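You operate a simulated robot arm through the tools that you are given. There is no shell and no other tool.

The job below is to be done with a simulated robot arm. You get a single attempt, and the scene is never put back.

## Task
Check the small brass cones on the top of the grey box. At the end: the gold small brass cone with the largest size on its label from the top of the grey box is on the brown cover plate (marked "SIGHT"); the beige sanding pad stands where the black gap gauge stood; the black gap gauge stands on top of the grey tin (marked "SEALS"); the gold small brass cone with the smallest size on its label from the top of the grey box is on the grey cover plate (marked "BLIND"); whatever was shut is shut again. Leave all else as you found it, and nothing knocked over. Set down upright: small brass cone.
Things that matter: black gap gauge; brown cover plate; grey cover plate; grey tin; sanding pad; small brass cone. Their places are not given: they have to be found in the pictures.

Only the result counts: the job must be done as asked and must still hold three seconds after the hand-in. Knocking over, shifting, dropping, spilling or breaking anything else fails it. Lids that push on must go on centred and level and be pressed home; caps that screw on are set level and turned clockwise until they are tight.

## Robot
A 6-joint arm with a two-finger gripper, fixed in place. Base frame: the origin is at the foot of the arm, x ahead of it, y to its left, z up; the work surface is at about z = 0. Lengths are in m, angles in rad, forces in N, time in s.
With the tool pointing down near the work surface it reaches from about 0.24 to 0.62 m from the base axis. Its first joint turns from -1.152 to 1.152 rad. Payload 1.37 kg.
Tool frame: the origin (TCP) lies between the finger pads and is the grasp point; the fingertips stand 0.022 m ahead of it; z points along the fingers, y is the line along which they close. The gripper opens to 0.092 m; its body begins 0.065 m behind the TCP.
Orientation is that of the tool frame in the base frame, as [roll, pitch, yaw] about the fixed x, y, z axes, in that order (R = Rz(yaw) Ry(pitch) Rx(roll)). With the fingers straight down and closing along the base's y, the tool's x points along the base's -x, its y along +y and its z along -z.

## Interface
- The arm moves only by the tool nudge_tool. Its argument "targets" is text: rows parted by semicolons, each of 7 numbers parted by spaces: the turn, a rotation vector about the base's x, y, z in rad, then the shift along the base's x, y, z in m, then the opening, from 0 (shut) to 1 (fully open). In form: rx ry rz x y z fingers; .... A call has 1 to 20 rows; each row shifts and turns the commanded pose from where the row before left it. A row lasts 0.2 s, in which the tool goes at most 0.05 m and 0.15 rad; a call with a longer step from one row to the next is refused whole, and so is a gripper value outside its range. Where a pose cannot be reached the arm comes as near as it can. A force on the tool above 40 N (or 10 N above the force at the start of the call, whichever is more), or a blocked arm, ends the call early, and 0.2 s more pass. Each finger travels about 0.0599 m/s and halts on what it meets, pressing with about 22 N; the grip force reading is that of the motor and also rises with nothing between the fingers. The clock runs only during rows and for 0.2 s after the last one: add rows that do not move to give the fingers time. The reply holds the time, the measured pose of the TCP, the force on the tool along the base axes, the opening and the grip force, in the units named above and with some noise, with the torque about the TCP (base axes, N m) and any sound that the robot's microphone picked up.
- Cameras (640 x 400 px; columns grow to the right, rows downward): "scene" is fixed at [0.029, -0.4177, 0.6001]; the picture's right is [0.92, -0.40, 0.00], its down [-0.20, -0.46, -0.87] and it looks along [0.35, 0.79, -0.50] (base axes); focal length 359 px, centre (320, 200). "wrist" rides on the gripper at [0.071, 0.019, -0.102] in the tool frame; the picture's right is [-0.26, 0.96, 0.00], its down [-0.75, -0.21, -0.63] and it looks along [-0.60, -0.16, 0.78] (tool axes); focal length 280 px, centre (320, 200).
- camera(camera): a new picture of that camera. The clock stands still meanwhile.
- locate(camera, pixels): for up to 12 pixels [column, row] of the newest picture of that camera ("zoom" is the newest enlarged one), the place [x, y, z] in the base frame of the surface seen there, good to about 0.002 m, but the place of the scene camera against the robot may be out by one fixed shift of up to 0.018 m in any direction. The clock stands still meanwhile.
- zoom(camera, box): a new picture of the part [left, top, right, bottom] of that camera's present view, enlarged. The clock stands still meanwhile.
- close_job(): hands the job in; it is judged then, once.

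Leave the gripper open and the arm clear of the work at the hand-in unless told otherwise.

The tools are called after "Emit:" as name(argument=value, ...) on one line, values as JSON. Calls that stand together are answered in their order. nudge_tool: Moves the arm, as the interface text tells. Its arguments: {"type":"object","properties":{"targets":{"type":"string"}},"required":["targets"]} The other tools are called the same way: camera (camera) takes a picture; locate (camera, pixels) gives the place of the surface under pixels of a picture; zoom (camera, box) takes an enlarged picture of a part of a camera's view; close_job () hands the job in.

At the start:

```text
time: 0.0
tool_pos: [0.3989, 0.2132, 0.3419]
orientation: [3.141, 0.0, -3.139]
contact_force: [-0.4, -0.3, 0.5]
wrist_torque: [-0.01, 0.03, 0.01]
gripper_width: 0.0919
finger_force: 0.0
```

scene: 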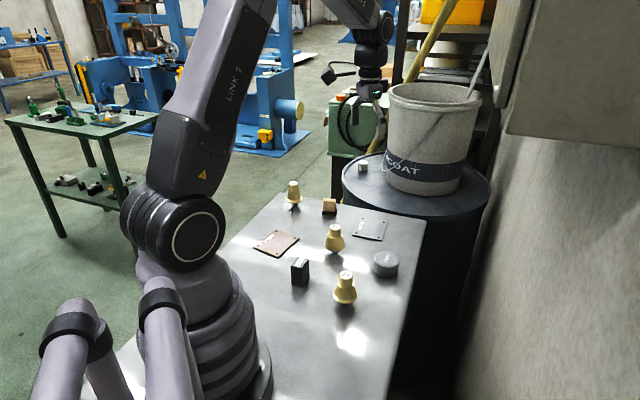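
wrist: 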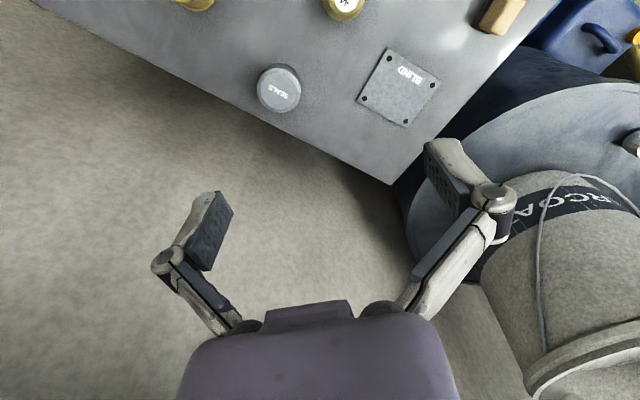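

I see a grey table-like box top with three gold cones, a brown plate, a grey plate, a black block, a grey tin and a brown/beige block. I'll zoom into the scene for details.

Emit:
zoom(camera="scene", box=[230, 160, 430, 320])

Emit:
zoom(camera="wrist", box=[160, 0, 560, 140])

```text
2.50 times, centred on (330, 240) of scene
```

zoom: 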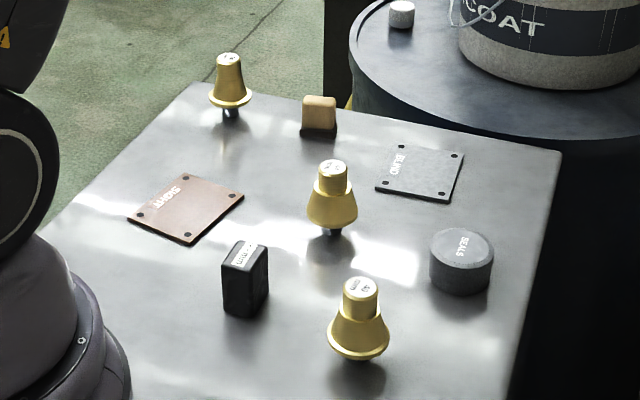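

```text
1.60 times, centred on (360, 70) of wrist
```

zoom: 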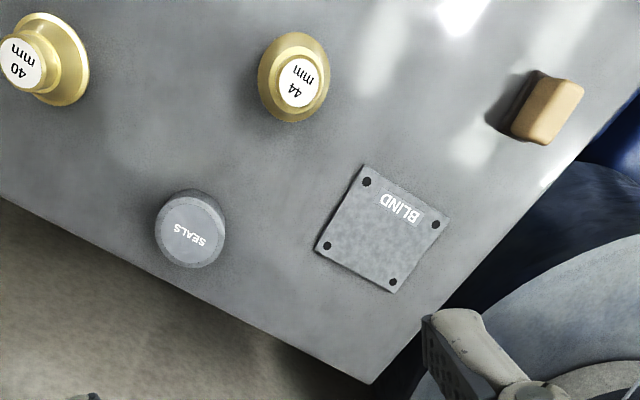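

Emit:
zoom(camera="scene", box=[273, 172, 313, 212])

Emit:
zoom(camera="scene", box=[315, 215, 355, 255])

Emit:
zoom(camera="scene", box=[325, 265, 365, 305])

```text
10.00 times, centred on (293, 192) of scene
```

zoom: 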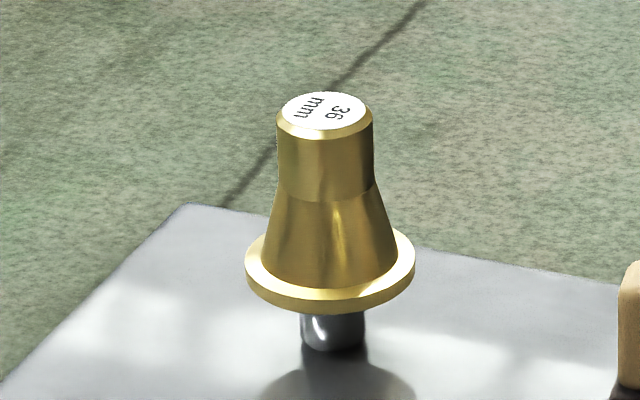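

```text
10.00 times, centred on (335, 235) of scene
```

zoom: 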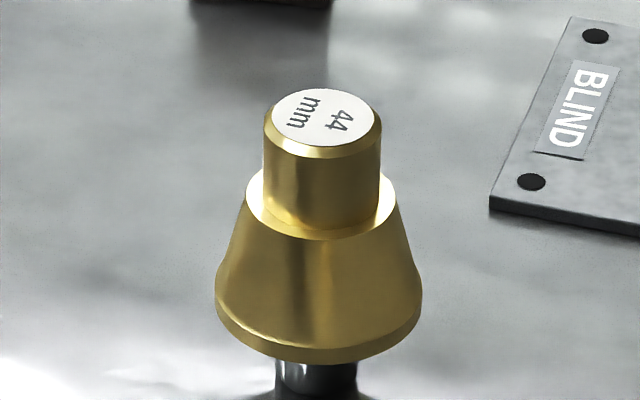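

```text
10.00 times, centred on (345, 285) of scene
```

zoom: 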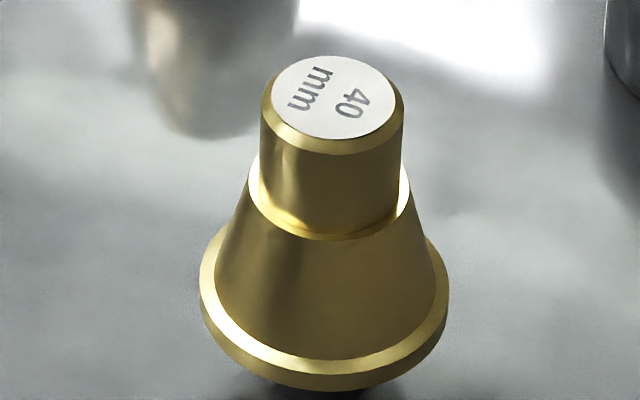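

I read labels 36 (back left cone), 44 (middle) and 40 (front). Now I locate the main objects in the scene and in the wrist view, to compare the two and find the scene camera's shift.

Emit:
locate(camera="scene", pixels=[[293, 183], [335, 227], [346, 275], [275, 243], [370, 229], [385, 257], [329, 202], [301, 262], [300, 282], [345, 240], [290, 320], [395, 228]])

Emit:
locate(camera="wrist", pixels=[[345, 3], [279, 82], [398, 86], [500, 16], [240, 50], [393, 183], [389, 50], [436, 84], [404, 123], [363, 99], [420, 30], [300, 130]])

```text
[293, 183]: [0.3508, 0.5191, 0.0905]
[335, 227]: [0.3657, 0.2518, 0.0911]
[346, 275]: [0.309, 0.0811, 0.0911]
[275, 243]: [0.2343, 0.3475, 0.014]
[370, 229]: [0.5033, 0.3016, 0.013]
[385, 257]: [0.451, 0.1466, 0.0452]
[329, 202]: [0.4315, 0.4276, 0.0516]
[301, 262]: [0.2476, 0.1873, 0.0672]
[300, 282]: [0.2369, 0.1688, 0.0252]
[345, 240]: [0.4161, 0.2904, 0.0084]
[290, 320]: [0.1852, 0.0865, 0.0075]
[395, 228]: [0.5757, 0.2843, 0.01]
```

```text
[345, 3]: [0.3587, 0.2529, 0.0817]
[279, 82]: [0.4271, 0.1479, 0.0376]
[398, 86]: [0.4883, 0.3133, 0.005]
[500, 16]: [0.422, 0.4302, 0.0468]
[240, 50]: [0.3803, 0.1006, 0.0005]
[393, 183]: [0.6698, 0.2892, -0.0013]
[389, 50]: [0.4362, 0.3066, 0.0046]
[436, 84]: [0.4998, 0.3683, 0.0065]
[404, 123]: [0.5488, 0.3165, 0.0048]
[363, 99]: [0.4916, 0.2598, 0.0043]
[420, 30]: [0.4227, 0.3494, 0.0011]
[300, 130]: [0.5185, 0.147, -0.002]
```

The scene camera appears shifted by roughly (+0.007, 0, +0.009). Next I turn the tool about the vertical and move it back, so the wrist camera looks across the whole table top.

Emit:
nudge_tool(targets="0 0 0.145 -0.008 -0.017 0 1;0 0 0.145 -0.008 -0.017 0 1;0 0 0.145 -0.008 -0.017 0 1;0 0 0.145 -0.008 -0.017 0 1;0 0 0.145 -0.008 -0.017 0 1;0 0 0.145 -0.008 -0.017 0 1;0 0 0.145 -0.008 -0.017 0 1;0 0 0.145 -0.008 -0.017 0 1;0 0 0.145 -0.008 -0.017 0 1;0 0 0.145 -0.008 -0.017 0 1;0 0 0 0 0 0 1")

Emit:
camera(camera="wrist")

Emit:
camera(camera="scene")

```text
time: 2.4
tool_pos: [0.3202, 0.0426, 0.343]
orientation: [3.141, 0.001, -1.687]
contact_force: [-0.3, 0.4, 0.0]
wrist_torque: [0.0, -0.02, 0.02]
gripper_width: 0.0918
finger_force: 0.1
```

```text
taken
```

wrist: 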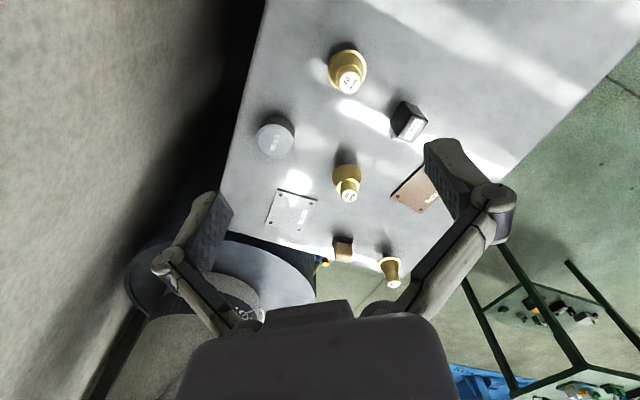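

```text
taken
```

scene: 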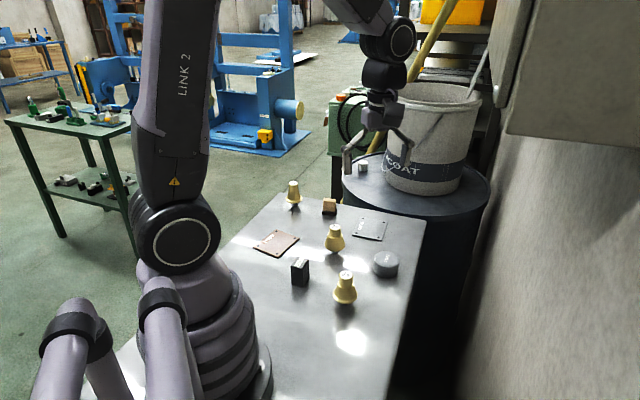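

The whole box top is visible now: three cones, black gauge, tin, two plates and the beige pad. I'll enlarge the wrist view and locate the parts precisely.

Emit:
zoom(camera="wrist", box=[300, 30, 460, 130])

Emit:
locate(camera="wrist", pixels=[[350, 83], [349, 196], [277, 145], [294, 210], [419, 190], [392, 280], [343, 258], [411, 127], [402, 103], [391, 120], [427, 121], [300, 110]])

```text
4.00 times, centred on (380, 80) of wrist
```

zoom: 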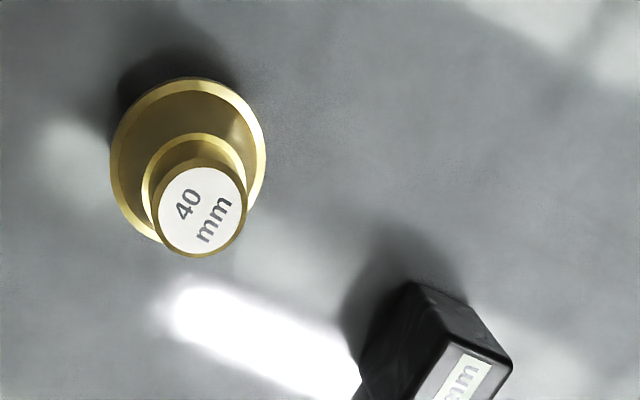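

```text
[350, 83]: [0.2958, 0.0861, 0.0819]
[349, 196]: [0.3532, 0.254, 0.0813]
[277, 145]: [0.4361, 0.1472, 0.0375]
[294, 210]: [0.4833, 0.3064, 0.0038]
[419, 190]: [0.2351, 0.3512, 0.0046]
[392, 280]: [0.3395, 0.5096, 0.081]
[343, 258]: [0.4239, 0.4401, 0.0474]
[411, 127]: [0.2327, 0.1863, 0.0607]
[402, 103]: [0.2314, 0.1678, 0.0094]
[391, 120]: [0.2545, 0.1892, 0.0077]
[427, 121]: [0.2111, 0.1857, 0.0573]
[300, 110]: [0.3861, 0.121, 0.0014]
```

Emit:
zoom(camera="wrist", box=[370, 80, 450, 150])

Emit:
zoom(camera="wrist", box=[240, 100, 320, 240])

Emit:
zoom(camera="wrist", box=[320, 140, 460, 290])

```text
5.71 times, centred on (410, 115) of wrist
```

zoom: 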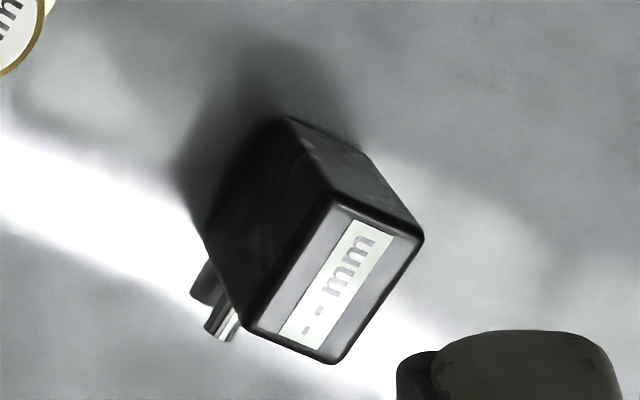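

```text
2.86 times, centred on (280, 170) of wrist
```

zoom: 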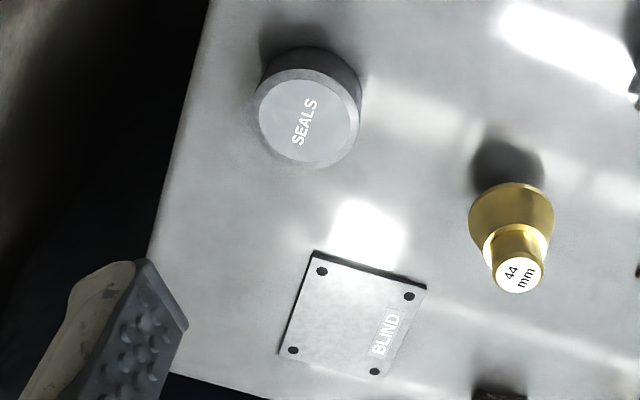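

```text
2.67 times, centred on (390, 215) of wrist
```

zoom: 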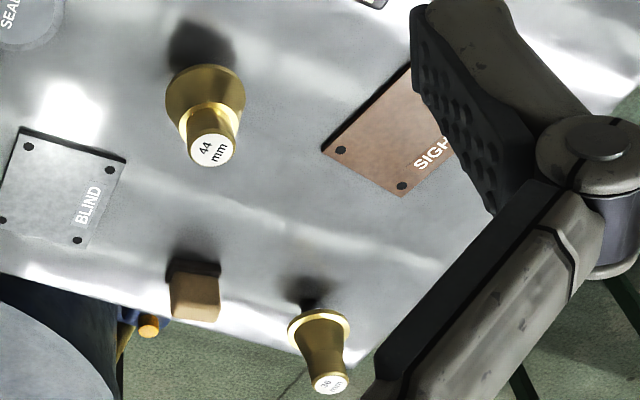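

I re-take the gauge close-up and locate its top corners and its side pin.

Emit:
zoom(camera="wrist", box=[370, 80, 450, 150])

Emit:
locate(camera="zoom", pixels=[[342, 205], [412, 235], [330, 352], [255, 322], [335, 280], [285, 125], [355, 145], [225, 320], [210, 290], [215, 245], [330, 160], [245, 300]])

Emit:
zoom(camera="scene", box=[275, 245, 335, 295])

```text
5.71 times, centred on (410, 115) of wrist
```

zoom: 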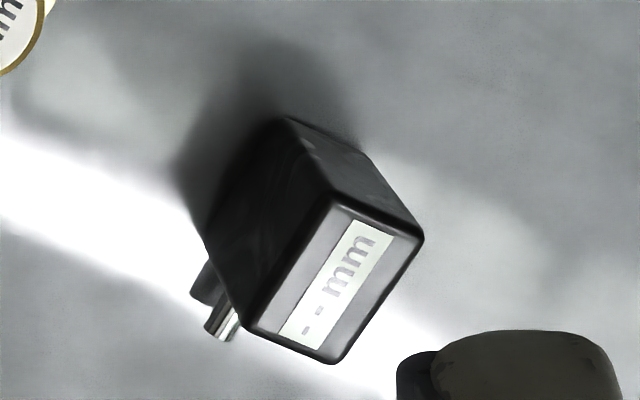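

```text
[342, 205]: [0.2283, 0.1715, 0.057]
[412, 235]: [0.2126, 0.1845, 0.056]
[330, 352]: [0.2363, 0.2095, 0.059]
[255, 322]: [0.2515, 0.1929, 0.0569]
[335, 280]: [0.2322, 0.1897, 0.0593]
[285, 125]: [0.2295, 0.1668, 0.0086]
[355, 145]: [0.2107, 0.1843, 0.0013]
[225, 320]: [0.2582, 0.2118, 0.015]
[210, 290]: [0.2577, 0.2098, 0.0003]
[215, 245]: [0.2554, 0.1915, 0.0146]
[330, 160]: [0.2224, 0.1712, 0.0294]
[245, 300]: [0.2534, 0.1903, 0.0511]
```

```text
8.00 times, centred on (305, 270) of scene
```

zoom: 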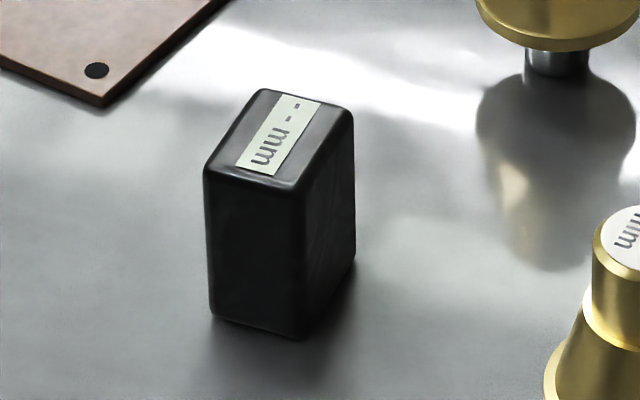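

The gauge's top centre is about (0.232, 0.190, 0.059), with its long axis at about 45° and a small pin on its far end near the foot. I'll move above it with the fingers set to close across its short side, then look again.

Emit:
nudge_tool(targets="0 0 -0.1338 -0.0176 0.0295 0 1;0 0 -0.1338 -0.0176 0.0295 0 1;0 0 -0.1338 -0.0176 0.0295 0 1;0 0 -0.1338 -0.0176 0.0295 0 1;0 0 -0.1338 -0.0176 0.0295 0 1;0 0 0 0 0 -0.045 1;0 0 0 0 0 -0.045 1;0 0 0 0 0 -0.045 1;0 0 0 0 0 -0.045 1;0 0 0 0 0 0 1")

Emit:
camera(camera="wrist")

Emit:
camera(camera="scene")

```text
time: 4.6
tool_pos: [0.2331, 0.1898, 0.1608]
orientation: [-3.141, 0.0, -2.36]
contact_force: [-1.0, 0.4, -0.1]
wrist_torque: [-0.03, 0.0, 0.01]
gripper_width: 0.0922
finger_force: 0.0
```

```text
taken
```

wrist: 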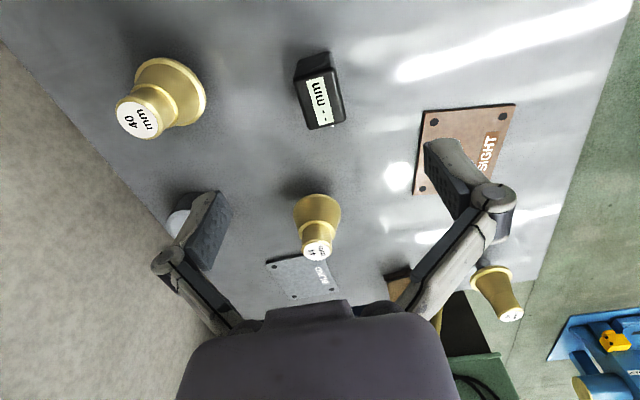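

```text
taken
```

scene: 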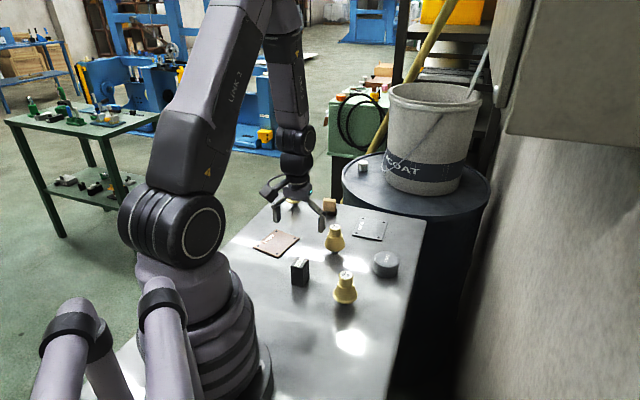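

The gauge is seen at about (320, 90). I enlarge it to get precise corners.

Emit:
zoom(camera="wrist", box=[270, 40, 370, 140])

```text
4.00 times, centred on (320, 90) of wrist
```

zoom: 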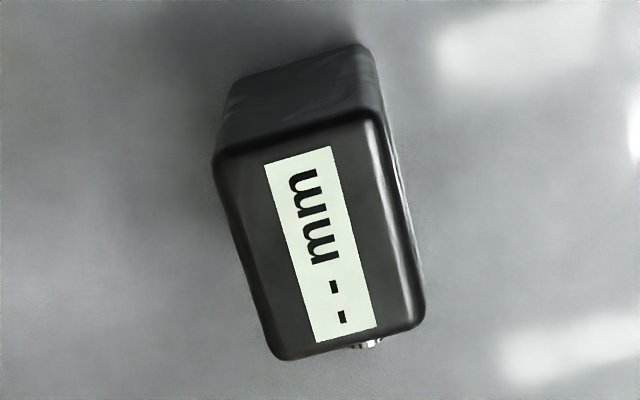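

Emit:
locate(camera="zoom", pixels=[[222, 165], [362, 122], [412, 318], [280, 350], [318, 240], [395, 200], [240, 260], [292, 140], [350, 335], [370, 344], [240, 90], [362, 50]])

```text
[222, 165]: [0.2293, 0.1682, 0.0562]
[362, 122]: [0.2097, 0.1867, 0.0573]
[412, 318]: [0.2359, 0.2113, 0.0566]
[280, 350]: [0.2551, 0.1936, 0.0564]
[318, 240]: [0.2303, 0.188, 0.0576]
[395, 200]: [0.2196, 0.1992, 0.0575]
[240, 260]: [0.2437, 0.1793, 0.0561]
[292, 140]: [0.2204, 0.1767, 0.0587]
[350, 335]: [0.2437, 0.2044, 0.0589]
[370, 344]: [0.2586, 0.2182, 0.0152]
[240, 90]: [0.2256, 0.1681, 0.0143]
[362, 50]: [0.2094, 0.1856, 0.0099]
```

The gauge centre is (0.2325, 0.190), yaw about 44.6°, size about 36 x 27 x 58 mm. The tool is aligned with it; I go down to z ≈ 0.04 and close.

Emit:
nudge_tool(targets="0 0 0 -0.0003 0.0001 -0.04 1;0 0 0 -0.0003 0.0001 -0.04 1;0 0 0 0 0 -0.04 1;0 0 0 0 0 0 1;0 0 0 0 0 0 0.15;0 0 0 0 0 0 0.15;0 0 0 0 0 0 0.15;0 0 0 0 0 0 0.15;0 0 0 0 0 0 0.15")

```text
time: 6.6
tool_pos: [0.2304, 0.1902, 0.0417]
orientation: [-3.141, 0.0, -2.36]
contact_force: [0.1, -0.7, 0.8]
wrist_torque: [0.04, 0.01, -0.02]
gripper_width: 0.0316
finger_force: 22.3
```

The fingers hold at 0.0316 m. I check with a wrist picture before lifting.

Emit:
camera(camera="wrist")

```text
taken
```

wrist: 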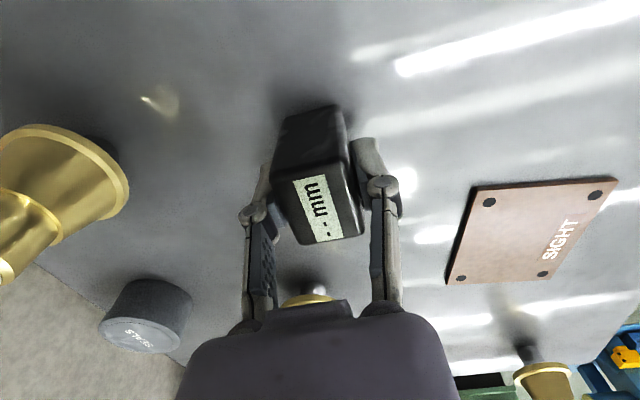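

Emit:
zoom(camera="wrist", box=[220, 80, 420, 320])

Emit:
zoom(camera="scene", box=[240, 180, 420, 310])

```text
1.67 times, centred on (320, 200) of wrist
```

zoom: 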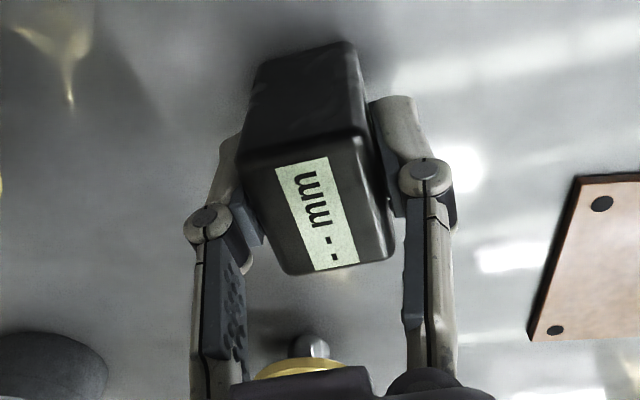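

```text
3.08 times, centred on (330, 245) of scene
```

zoom: 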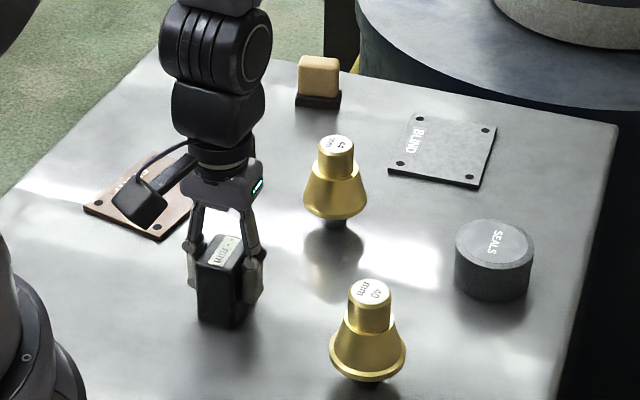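

The grip is good. I lift the gauge straight up and move toward the tin, stopping where the tin can be seen beside the held gauge.

Emit:
nudge_tool(targets="0 0 0 0 0 0.02 0.15;0 0 0 0 0 0.04 0.15;0 0 0 0 0 0.04 0.15;0 0 0 0 0 0.04 0.15;0 0 0 0 0 0.04 0.15;0 0 0 0.04 0 0 0.15;0 0 0 0.04 0.005 0 0.15;0 0 0 0.04 0.005 0 0.15;0 0 0 0 0 0 0.15")

Emit:
camera(camera="wrist")

```text
time: 8.6
tool_pos: [0.3501, 0.2021, 0.2211]
orientation: [-3.141, 0.0, -2.36]
contact_force: [0.2, -0.7, -2.1]
wrist_torque: [0.04, 0.02, -0.01]
gripper_width: 0.0314
finger_force: 21.9
```

```text
taken
```

wrist: 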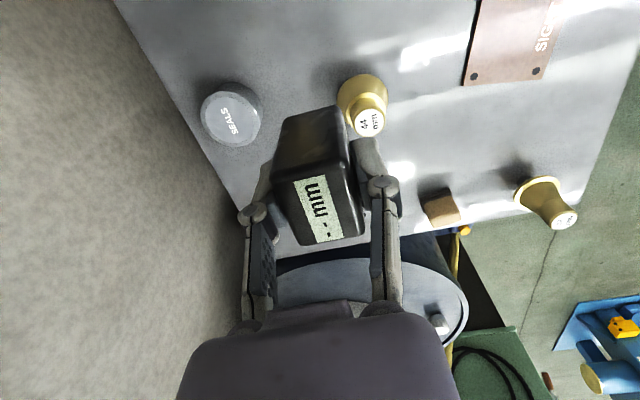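

The tin is at about (230, 115). I enlarge it and locate its rim.

Emit:
zoom(camera="wrist", box=[190, 70, 270, 160])

```text
4.44 times, centred on (230, 115) of wrist
```

zoom: 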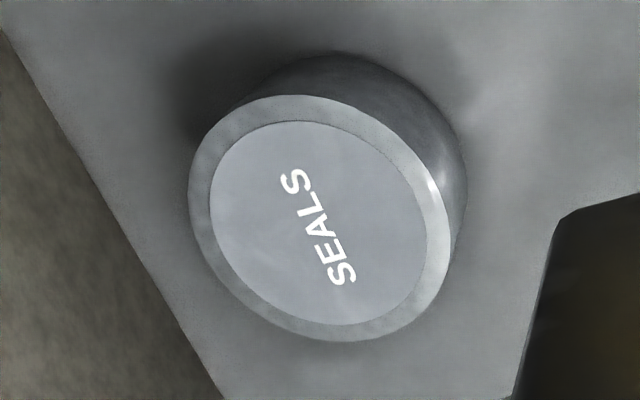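

Emit:
locate(camera="zoom", pixels=[[196, 195], [445, 240], [300, 102], [345, 335], [320, 218], [215, 185], [425, 235], [300, 125], [340, 322], [250, 300], [395, 130], [225, 130]])

```text
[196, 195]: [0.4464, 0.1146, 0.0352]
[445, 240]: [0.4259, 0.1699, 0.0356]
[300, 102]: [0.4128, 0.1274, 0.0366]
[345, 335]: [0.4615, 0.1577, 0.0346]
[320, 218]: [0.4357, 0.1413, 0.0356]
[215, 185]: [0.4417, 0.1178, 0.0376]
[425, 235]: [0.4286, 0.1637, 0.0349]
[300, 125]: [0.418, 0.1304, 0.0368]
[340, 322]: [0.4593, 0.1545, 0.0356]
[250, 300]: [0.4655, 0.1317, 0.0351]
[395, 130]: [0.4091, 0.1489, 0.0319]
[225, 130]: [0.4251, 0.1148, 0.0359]
```

I take the gauge's own position in the grip, to place it centred on the tin at (0.437, 0.142).

Emit:
zoom(camera="wrist", box=[240, 90, 400, 260])

```text
2.35 times, centred on (320, 175) of wrist
```

zoom: 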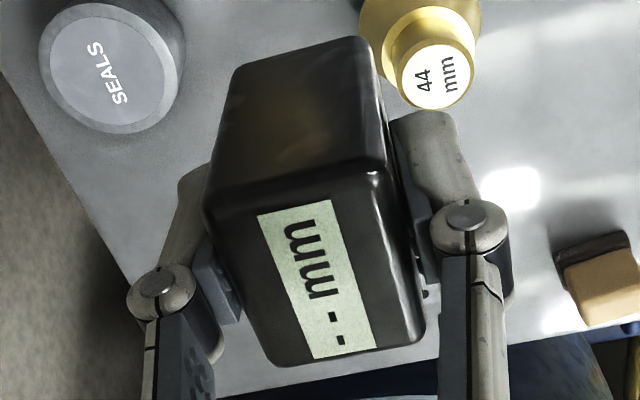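

Emit:
locate(camera="zoom", pixels=[[215, 212], [368, 180], [415, 335], [275, 355], [315, 275], [240, 75], [360, 45]])

```text
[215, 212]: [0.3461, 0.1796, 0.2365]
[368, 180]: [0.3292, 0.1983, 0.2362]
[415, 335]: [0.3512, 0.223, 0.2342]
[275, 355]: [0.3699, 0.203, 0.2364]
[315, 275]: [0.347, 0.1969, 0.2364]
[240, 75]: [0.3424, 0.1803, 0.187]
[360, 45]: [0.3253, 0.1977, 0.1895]
```

The gauge is centred within 1 mm of the tool. I carry it over the tin and descend to just above its top.

Emit:
nudge_tool(targets="0 0 0 0.03 -0.02 0 0.15;0 0 0 0.03 -0.02 0 0.15;0 0 0 0.0277 -0.019 0 0.15;0 0 0 0 0 -0.04 0.15;0 0 0 0 0 -0.04 0.15;0 0 0 0 0 -0.04 0.15;0 0 0 0 0 -0.012 0.15;0 0 0 0 0 0 0.15")

Emit:
zoom(camera="scene", box=[320, 190, 450, 290])

```text
time: 10.4
tool_pos: [0.4363, 0.1414, 0.0922]
orientation: [-3.141, 0.001, -2.359]
contact_force: [-0.2, -0.4, -1.9]
wrist_torque: [-0.01, -0.02, 0.0]
gripper_width: 0.0318
finger_force: 22.4
```

```text
4.00 times, centred on (385, 240) of scene
```

zoom: 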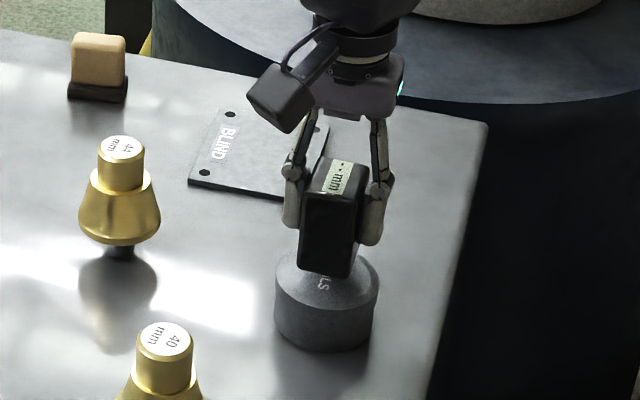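

The gauge hangs centred over the tin. I lower in small steps until contact.

Emit:
nudge_tool(targets="0 0 0 0.0005 0.0005 -0.004 0.15;0 0 0 0 0 -0.004 0.15;0 0 0 0 0 -0.003 0.15;0 0 0 0 0 -0.001 0.15;0 0 0 0 0 0 0.15")

```text
time: 11.6
tool_pos: [0.4381, 0.1426, 0.0789]
orientation: [-3.141, 0.001, -2.358]
contact_force: [-0.9, 0.6, -1.4]
wrist_torque: [0.04, 0.0, 0.02]
gripper_width: 0.0319
finger_force: 22.2
```

Emit:
nudge_tool(targets="0 0 0 0 0 -0.001 0.15;0 0 0 0 0 0 0.15")

Emit:
zoom(camera="scene", box=[350, 215, 420, 285])

```text
time: 12.2
tool_pos: [0.4384, 0.1438, 0.078]
orientation: [3.141, 0.001, -2.359]
contact_force: [0.4, -0.1, -1.5]
wrist_torque: [0.04, 0.01, 0.0]
gripper_width: 0.0317
finger_force: 22.3
```

```text
5.71 times, centred on (385, 250) of scene
```

zoom: 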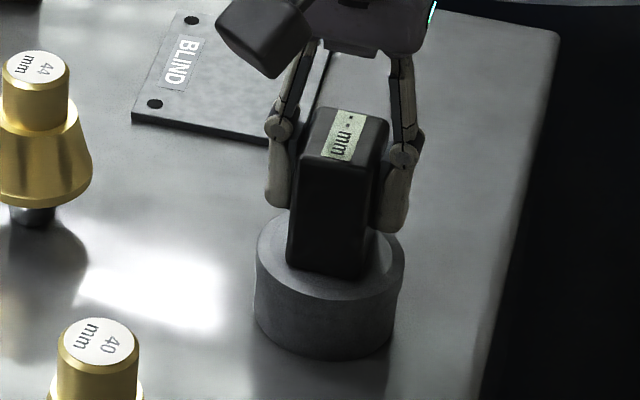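

Emit:
nudge_tool(targets="0 0 0 0 0 -0.001 0.15;0 0 0 0 0 0 0.15")

```text
time: 12.8
tool_pos: [0.4395, 0.1415, 0.0781]
orientation: [-3.141, 0.003, -2.359]
contact_force: [-5.2, -0.3, 15.6]
wrist_torque: [-0.08, 0.22, 0.0]
gripper_width: 0.0314
finger_force: 22.2
```

Contact is felt (about 15 N). I ease up slightly and open the fingers.

Emit:
nudge_tool(targets="0 0 0 0 0 0.0006 0.15;0 0 0 0 0 0 0.15;0 0 0 0 0 0 0.4;0 0 0 0 0 0 0.6;0 0 0 0 0 0 0.8;0 0 0 0 0 0 1;0 0 0 0 0 0 1")

Emit:
camera(camera="wrist")

Emit:
zoom(camera="scene", box=[350, 215, 420, 285])

```text
time: 14.4
tool_pos: [0.4401, 0.1421, 0.0768]
orientation: [-3.141, 0.001, -2.358]
contact_force: [0.1, 0.1, 0.7]
wrist_torque: [-0.02, 0.03, 0.0]
gripper_width: 0.0921
finger_force: 0.0
```

```text
taken
```

wrist: 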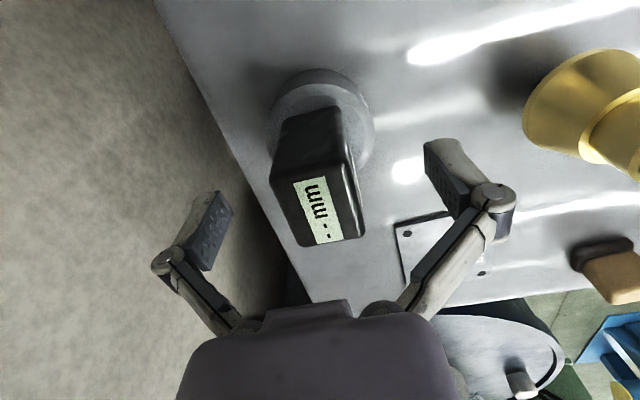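

```text
5.71 times, centred on (385, 250) of scene
```

zoom: 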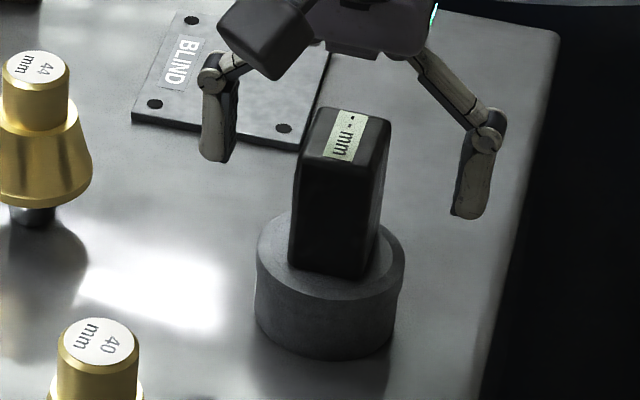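

The gauge stands upright on the tin. I go straight up, then across toward the beige pad to view it.

Emit:
nudge_tool(targets="0 0 0 0 0 0.03 1;0 0 0 0 0 0.045 1;0 0 0 0 0 0.045 1;0 0 0 0 0 0.03 1;0 0 0 -0.01 0.044 0 1;0 0 0 -0.01 0.044 0 1;0 0 0 -0.01 0.044 0 1;0 0 0 -0.01 0.044 0 1;0 0 0 -0.01 0.044 0 1;0 0 0 0 0 0 1")

Emit:
camera(camera="wrist")

Emit:
camera(camera="scene")

```text
time: 16.6
tool_pos: [0.3902, 0.3635, 0.2296]
orientation: [-3.141, 0.0, -2.36]
contact_force: [0.5, 0.1, -0.1]
wrist_torque: [0.02, 0.03, 0.0]
gripper_width: 0.0921
finger_force: 0.2
```

```text
taken
```

wrist: 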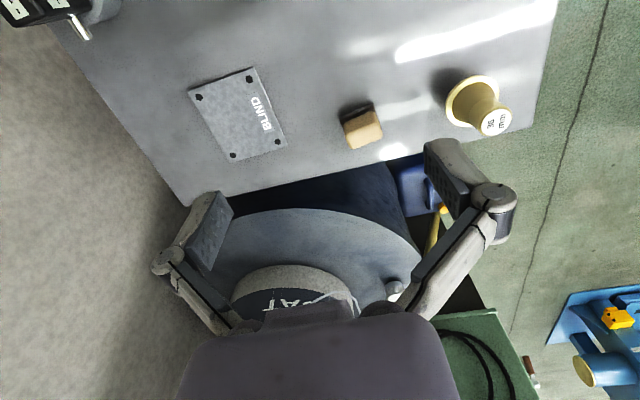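

```text
taken
```

scene: 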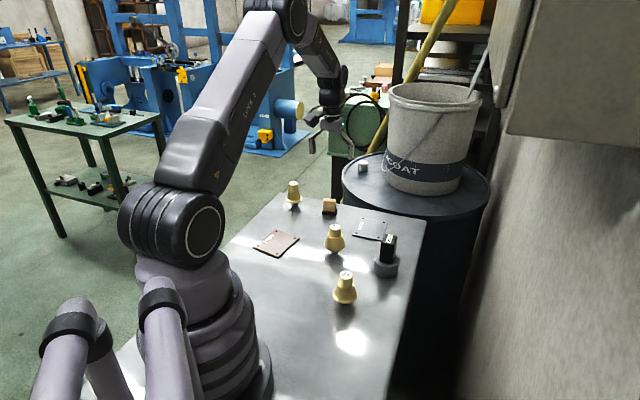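

The pad is at about (362, 127), the grey plate at (238, 115) and the 36 cone at (485, 110). I enlarge each to locate.

Emit:
zoom(camera="wrist", box=[330, 90, 400, 160])

Emit:
locate(camera="zoom", pixels=[[220, 205], [375, 125], [423, 230], [262, 310], [325, 220], [225, 165], [365, 95], [205, 150], [400, 250]])

Emit:
locate(camera="wrist", pixels=[[196, 98], [248, 76], [278, 143], [233, 156], [240, 115], [495, 121], [460, 95], [190, 92], [255, 68], [286, 147], [230, 161], [470, 60]])

```text
5.71 times, centred on (365, 125) of wrist
```

zoom: 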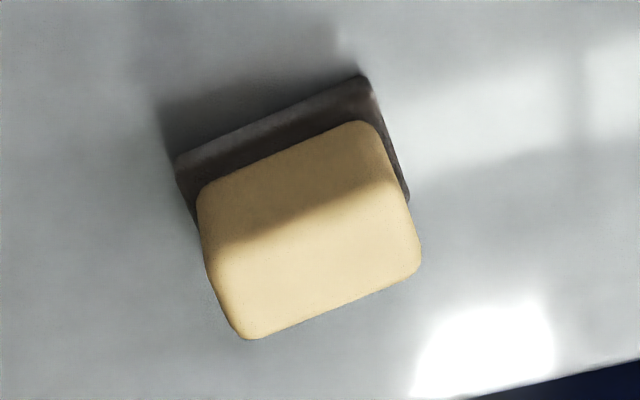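

```text
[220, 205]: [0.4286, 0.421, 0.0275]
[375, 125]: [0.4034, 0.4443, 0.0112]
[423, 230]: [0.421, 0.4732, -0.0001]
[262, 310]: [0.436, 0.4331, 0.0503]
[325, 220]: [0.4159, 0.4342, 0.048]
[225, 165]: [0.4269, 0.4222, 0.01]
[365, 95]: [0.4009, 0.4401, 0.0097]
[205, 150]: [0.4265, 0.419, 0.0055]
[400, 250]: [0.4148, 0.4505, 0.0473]
```

```text
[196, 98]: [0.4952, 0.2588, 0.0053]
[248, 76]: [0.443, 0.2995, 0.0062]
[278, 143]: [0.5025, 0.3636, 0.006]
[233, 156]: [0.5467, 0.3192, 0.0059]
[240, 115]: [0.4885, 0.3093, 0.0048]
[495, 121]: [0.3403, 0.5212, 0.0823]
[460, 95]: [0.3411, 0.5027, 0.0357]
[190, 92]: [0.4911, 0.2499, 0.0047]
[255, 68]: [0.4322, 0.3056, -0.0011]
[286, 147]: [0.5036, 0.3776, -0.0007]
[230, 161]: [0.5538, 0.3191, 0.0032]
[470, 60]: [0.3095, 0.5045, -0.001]
```

I locate more points on the pad's top and base edges.

Emit:
zoom(camera="wrist", box=[340, 100, 390, 150])

Emit:
zoom(camera="scene", box=[310, 190, 350, 220])

```text
8.00 times, centred on (365, 125) of wrist
```

zoom: 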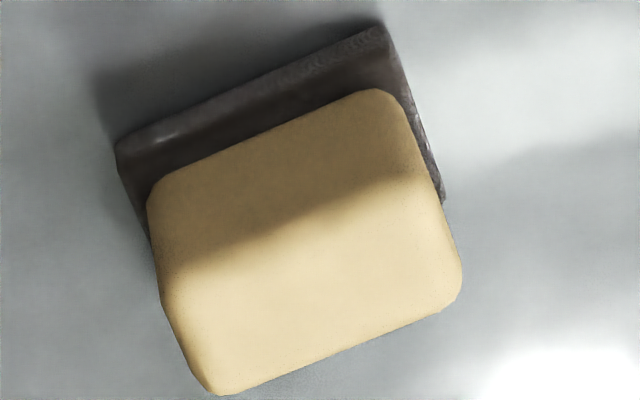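

```text
13.33 times, centred on (330, 205) of scene
```

zoom: 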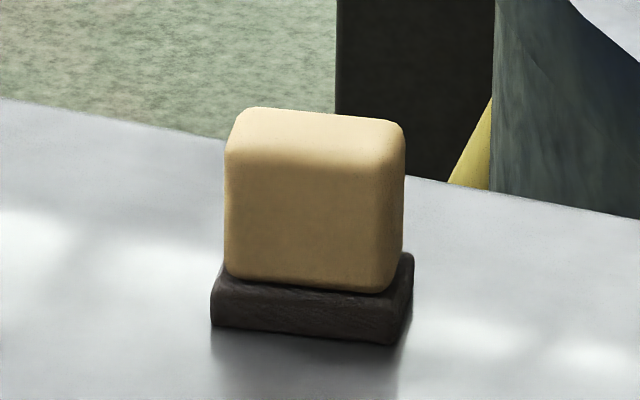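

Emit:
zoom(camera="wrist", box=[340, 100, 390, 150])

Emit:
locate(camera="zoom", pixels=[[170, 275], [395, 180], [450, 290], [225, 385], [310, 290], [170, 190], [380, 100], [122, 145], [375, 35], [440, 185], [140, 200], [280, 150]])

```text
8.00 times, centred on (365, 125) of wrist
```

zoom: 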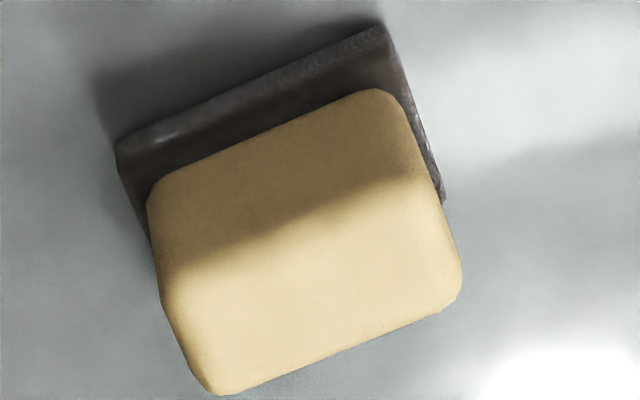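

```text
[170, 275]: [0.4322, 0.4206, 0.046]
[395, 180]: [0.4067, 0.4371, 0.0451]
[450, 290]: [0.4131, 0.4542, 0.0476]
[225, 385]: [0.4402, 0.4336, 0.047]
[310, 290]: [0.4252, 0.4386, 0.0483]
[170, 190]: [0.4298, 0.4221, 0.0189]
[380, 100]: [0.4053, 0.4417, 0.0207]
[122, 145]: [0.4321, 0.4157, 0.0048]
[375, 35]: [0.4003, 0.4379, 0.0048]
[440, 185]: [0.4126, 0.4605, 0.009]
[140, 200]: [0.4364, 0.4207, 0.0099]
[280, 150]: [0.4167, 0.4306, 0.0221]
```

The pad centre is about (0.4235, 0.437), long axis at about 145°, height 0.048, on a 10 mm dark base. I turn by 0.178 rad so the fingers close along the long axis, move over it and go part of the way down, then check.

Emit:
nudge_tool(targets="0 0 0.089 0.0167 0.0368 0 1;0 0 0.089 0.0166 0.0367 0 1;0 0 0 0 0 -0.045 1;0 0 0 0 0 -0.045 1;0 0 0 0 0 -0.03 1;0 0 0 0 0 0 1")

Emit:
camera(camera="wrist")

```text
time: 18.0
tool_pos: [0.4262, 0.4342, 0.107]
orientation: [-3.141, 0.002, -2.182]
contact_force: [0.4, -0.4, -0.5]
wrist_torque: [0.01, -0.02, -0.01]
gripper_width: 0.092
finger_force: 0.1
```

```text
taken
```

wrist: 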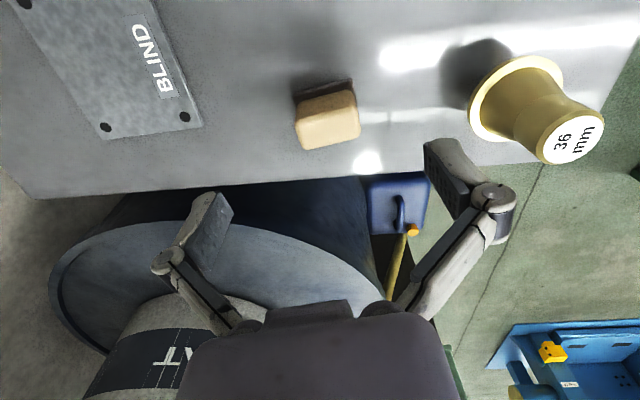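

Emit:
zoom(camera="wrist", box=[280, 70, 380, 160])

Emit:
locate(camera="wrist", pixels=[[302, 123], [351, 108], [358, 133], [308, 146], [329, 125], [297, 104], [350, 80], [523, 115], [573, 140]])

```text
4.44 times, centred on (330, 115) of wrist
```

zoom: 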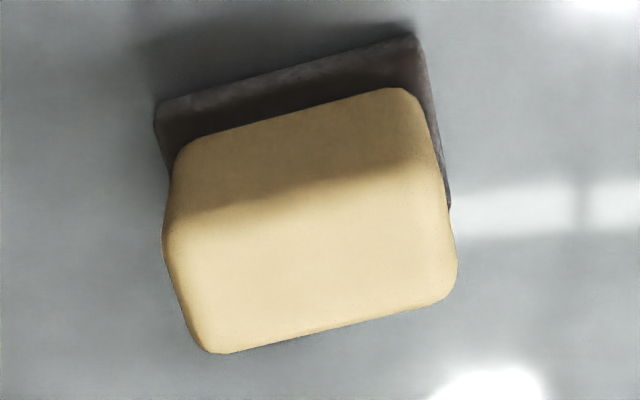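

```text
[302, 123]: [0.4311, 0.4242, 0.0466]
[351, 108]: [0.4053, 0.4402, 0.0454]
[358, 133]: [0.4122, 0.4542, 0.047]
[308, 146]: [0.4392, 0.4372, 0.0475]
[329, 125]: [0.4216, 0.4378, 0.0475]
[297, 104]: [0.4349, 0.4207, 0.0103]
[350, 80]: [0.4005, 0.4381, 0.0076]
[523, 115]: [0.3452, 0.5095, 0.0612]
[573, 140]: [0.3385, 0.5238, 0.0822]
```

The pad's long axis is nearer 148°. I correct the yaw by 0.05 rad, shift slightly, and go down to z ≈ 0.037.

Emit:
nudge_tool(targets="0 0 0.05 -0.002 0.002 -0.03 1;0 0 0 0 0 -0.03 1;0 0 0 0 0 -0.009 1;0 0 0 0 0 0 1")

Emit:
camera(camera="wrist")

Emit:
zoom(camera="scene", box=[280, 160, 380, 230])

```text
time: 19.0
tool_pos: [0.4229, 0.4356, 0.0377]
orientation: [-3.141, 0.001, -2.13]
contact_force: [-0.2, 0.0, 0.2]
wrist_torque: [0.0, -0.01, -0.01]
gripper_width: 0.0919
finger_force: 0.1
```

```text
taken
```

wrist: 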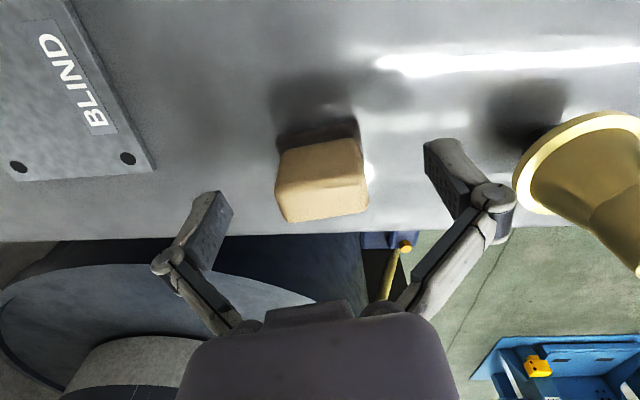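

```text
5.71 times, centred on (330, 195) of scene
```

zoom: 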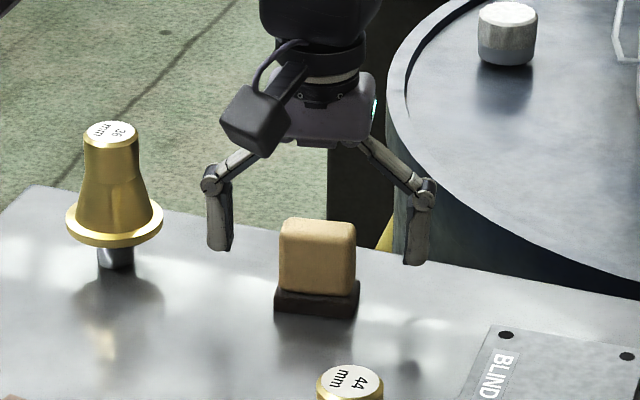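

I check where the pad's top is against the tool at this height.

Emit:
zoom(camera="wrist", box=[260, 100, 400, 240])

Emit:
locate(camera="wrist", pixels=[[282, 184], [360, 170], [365, 205], [290, 217], [322, 195], [283, 155], [355, 145], [280, 135], [352, 122], [212, 232], [447, 178], [325, 150]])

```text
2.86 times, centred on (330, 170) of wrist
```

zoom: 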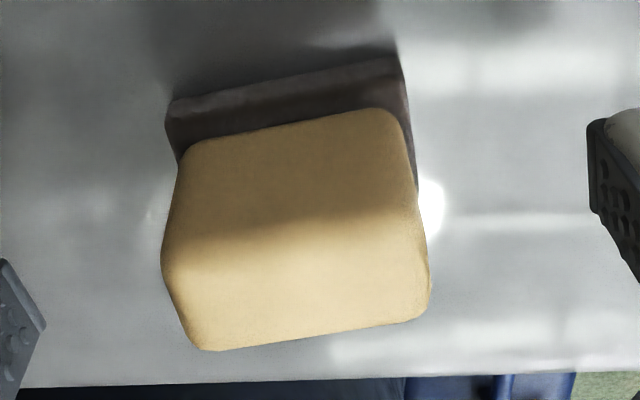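

```text
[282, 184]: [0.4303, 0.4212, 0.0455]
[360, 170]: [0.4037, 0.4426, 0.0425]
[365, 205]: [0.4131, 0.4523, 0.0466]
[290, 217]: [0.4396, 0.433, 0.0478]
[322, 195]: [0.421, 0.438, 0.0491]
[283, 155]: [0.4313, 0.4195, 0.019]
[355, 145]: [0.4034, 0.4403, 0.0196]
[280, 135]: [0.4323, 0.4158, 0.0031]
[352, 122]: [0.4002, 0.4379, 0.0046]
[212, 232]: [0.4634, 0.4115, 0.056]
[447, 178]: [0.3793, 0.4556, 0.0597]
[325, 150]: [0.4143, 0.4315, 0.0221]
```

The pad's centre is within 2 mm of the tool and the axis within 3°. I make the small correction and close.

Emit:
nudge_tool(targets="0 0 -0.035 0.0005 0.0012 0 1;0 0 0 0 0 0 1;0 0 0 0 0 0 0.2;0 0 0 0 0 0 0.2;0 0 0 0 0 0 0.2;0 0 0 0 0 0 0.2;0 0 0 0 0 0 0.2")

Emit:
camera(camera="wrist")

Emit:
zoom(camera="scene", box=[280, 160, 380, 230])

```text
time: 20.6
tool_pos: [0.4218, 0.4378, 0.0397]
orientation: [3.141, 0.002, -2.166]
contact_force: [0.6, -1.5, 4.1]
wrist_torque: [-0.01, -0.01, -0.01]
gripper_width: 0.039
finger_force: 22.1
```

```text
taken
```

wrist: 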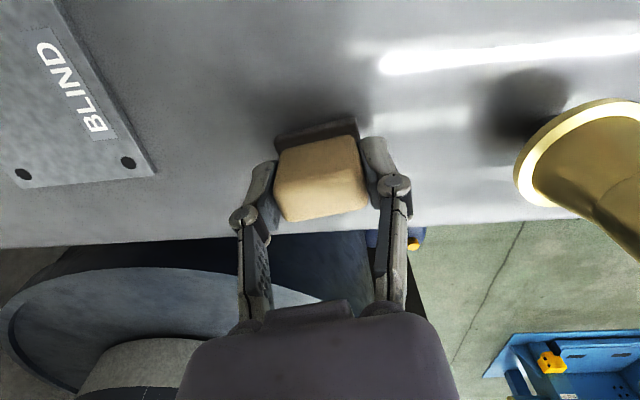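

```text
5.71 times, centred on (330, 195) of scene
```

zoom: 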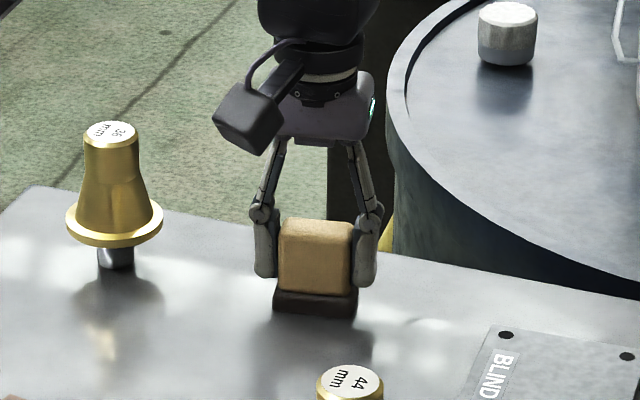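

The pad is gripped at 0.039 m. I lift it and carry it high over to the gauge's old place.

Emit:
nudge_tool(targets="0 0 0 0 0 0.02 0.2;0 0 0 0 0 0.045 0.2;0 0 0 0 0 0.045 0.2;0 0 0 0 0 0.045 0.2;0 0 0 -0.0237 -0.031 0 0.2;0 0 0 -0.0237 -0.031 0 0.2;0 0 0 -0.0237 -0.031 0 0.2;0 0 0 -0.0237 -0.031 0 0.2;0 0 0 -0.0237 -0.031 0 0.2;0 0 0 -0.0237 -0.031 0 0.2;0 0 0 -0.0237 -0.031 0 0.2;0 0 0 -0.0237 -0.031 0 0.2;0 0 0 0 0 0 0.2")

Emit:
camera(camera="wrist")

```text
time: 23.4
tool_pos: [0.2309, 0.1878, 0.192]
orientation: [-3.141, 0.001, -2.167]
contact_force: [-0.5, 0.0, -1.0]
wrist_torque: [0.02, -0.04, -0.01]
gripper_width: 0.0389
finger_force: 21.8
```

```text
taken
```

wrist: 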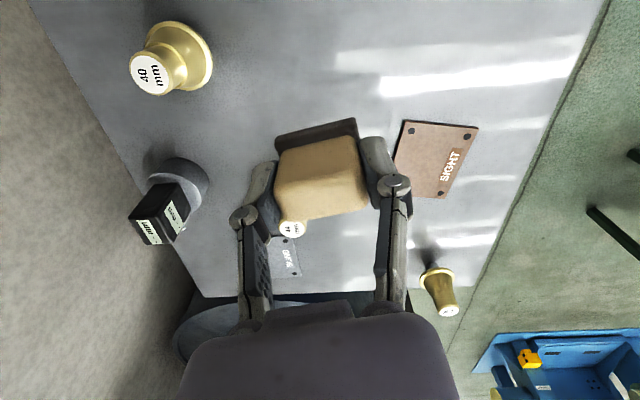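

I locate the pad's top corners in the grip to get its centre.

Emit:
zoom(camera="wrist", box=[260, 100, 400, 240])

Emit:
locate(camera="wrist", pixels=[[280, 185], [358, 170], [365, 203], [290, 215], [322, 195], [282, 155], [353, 142], [280, 135], [352, 122], [320, 165]])

```text
2.86 times, centred on (330, 170) of wrist
```

zoom: 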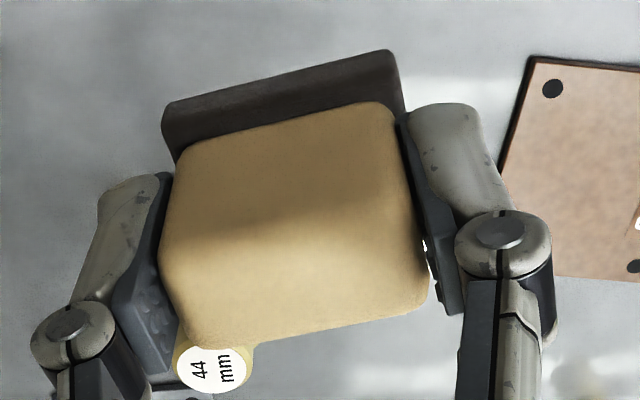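

```text
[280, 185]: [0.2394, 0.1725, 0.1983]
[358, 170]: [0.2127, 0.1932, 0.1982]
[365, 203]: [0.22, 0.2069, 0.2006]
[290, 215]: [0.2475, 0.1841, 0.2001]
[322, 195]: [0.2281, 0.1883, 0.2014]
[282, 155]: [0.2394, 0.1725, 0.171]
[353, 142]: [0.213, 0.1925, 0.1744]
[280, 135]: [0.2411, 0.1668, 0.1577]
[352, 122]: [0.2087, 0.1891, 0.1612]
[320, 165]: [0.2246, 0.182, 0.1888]
```

The pad's centre is about (0.231, 0.190). I shift by 1.5 mm and descend to just above the table.

Emit:
nudge_tool(targets="0 0 0 0.0015 0.0005 -0.04 0.2;0 0 0 0 0 -0.04 0.2;0 0 0 0 0 -0.04 0.2;0 0 0 0 0 -0.023 0.2;0 0 0 0 0 -0.003 0.2;0 0 0 0 0 0 0.2")

```text
time: 24.8
tool_pos: [0.2325, 0.1906, 0.0469]
orientation: [3.141, 0.0, -2.165]
contact_force: [-0.1, 0.8, -0.9]
wrist_torque: [-0.01, -0.01, -0.01]
gripper_width: 0.0391
finger_force: 22.1
```

Emit:
nudge_tool(targets="0 0 0 0 0 -0.004 0.2;0 0 0 0 0 -0.003 0.2;0 0 0 0 0 0 0.2")

```text
time: 25.6
tool_pos: [0.2328, 0.1909, 0.0419]
orientation: [-3.142, 0.0, -2.167]
contact_force: [0.9, 0.6, -0.3]
wrist_torque: [-0.01, -0.02, -0.01]
gripper_width: 0.0389
finger_force: 21.7
```

Emit:
nudge_tool(targets="0 0 0 0 0 -0.0012 0.2;0 0 0 0 0 0 0.2")

```text
time: 26.2
tool_pos: [0.2319, 0.1912, 0.0401]
orientation: [3.142, -0.001, -2.167]
contact_force: [-0.2, 0.4, -0.9]
wrist_torque: [0.03, 0.0, 0.0]
gripper_width: 0.039
finger_force: 22.5
```

Emit:
nudge_tool(targets="0 0 0 0 0 -0.001 0.2;0 0 0 0 0 0 0.2")

```text
time: 26.8
tool_pos: [0.2336, 0.1925, 0.0381]
orientation: [3.141, 0.0, -2.166]
contact_force: [0.4, -0.9, -0.7]
wrist_torque: [0.01, 0.02, -0.03]
gripper_width: 0.039
finger_force: 21.9
```

Emit:
nudge_tool(targets="0 0 0 0 0 -0.0008 0.2;0 0 0 0 0 0 0.2")

Emit:
zoom(camera="scene", box=[270, 240, 330, 300])

```text
time: 27.4
tool_pos: [0.2332, 0.1919, 0.0379]
orientation: [3.141, -0.001, -2.165]
contact_force: [-6.4, 1.8, 27.4]
wrist_torque: [0.1, 0.18, 0.05]
gripper_width: 0.0392
finger_force: 22.7
```

```text
6.67 times, centred on (300, 270) of scene
```

zoom: 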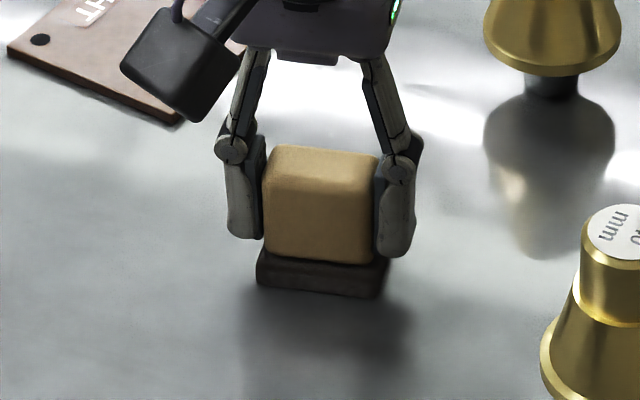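

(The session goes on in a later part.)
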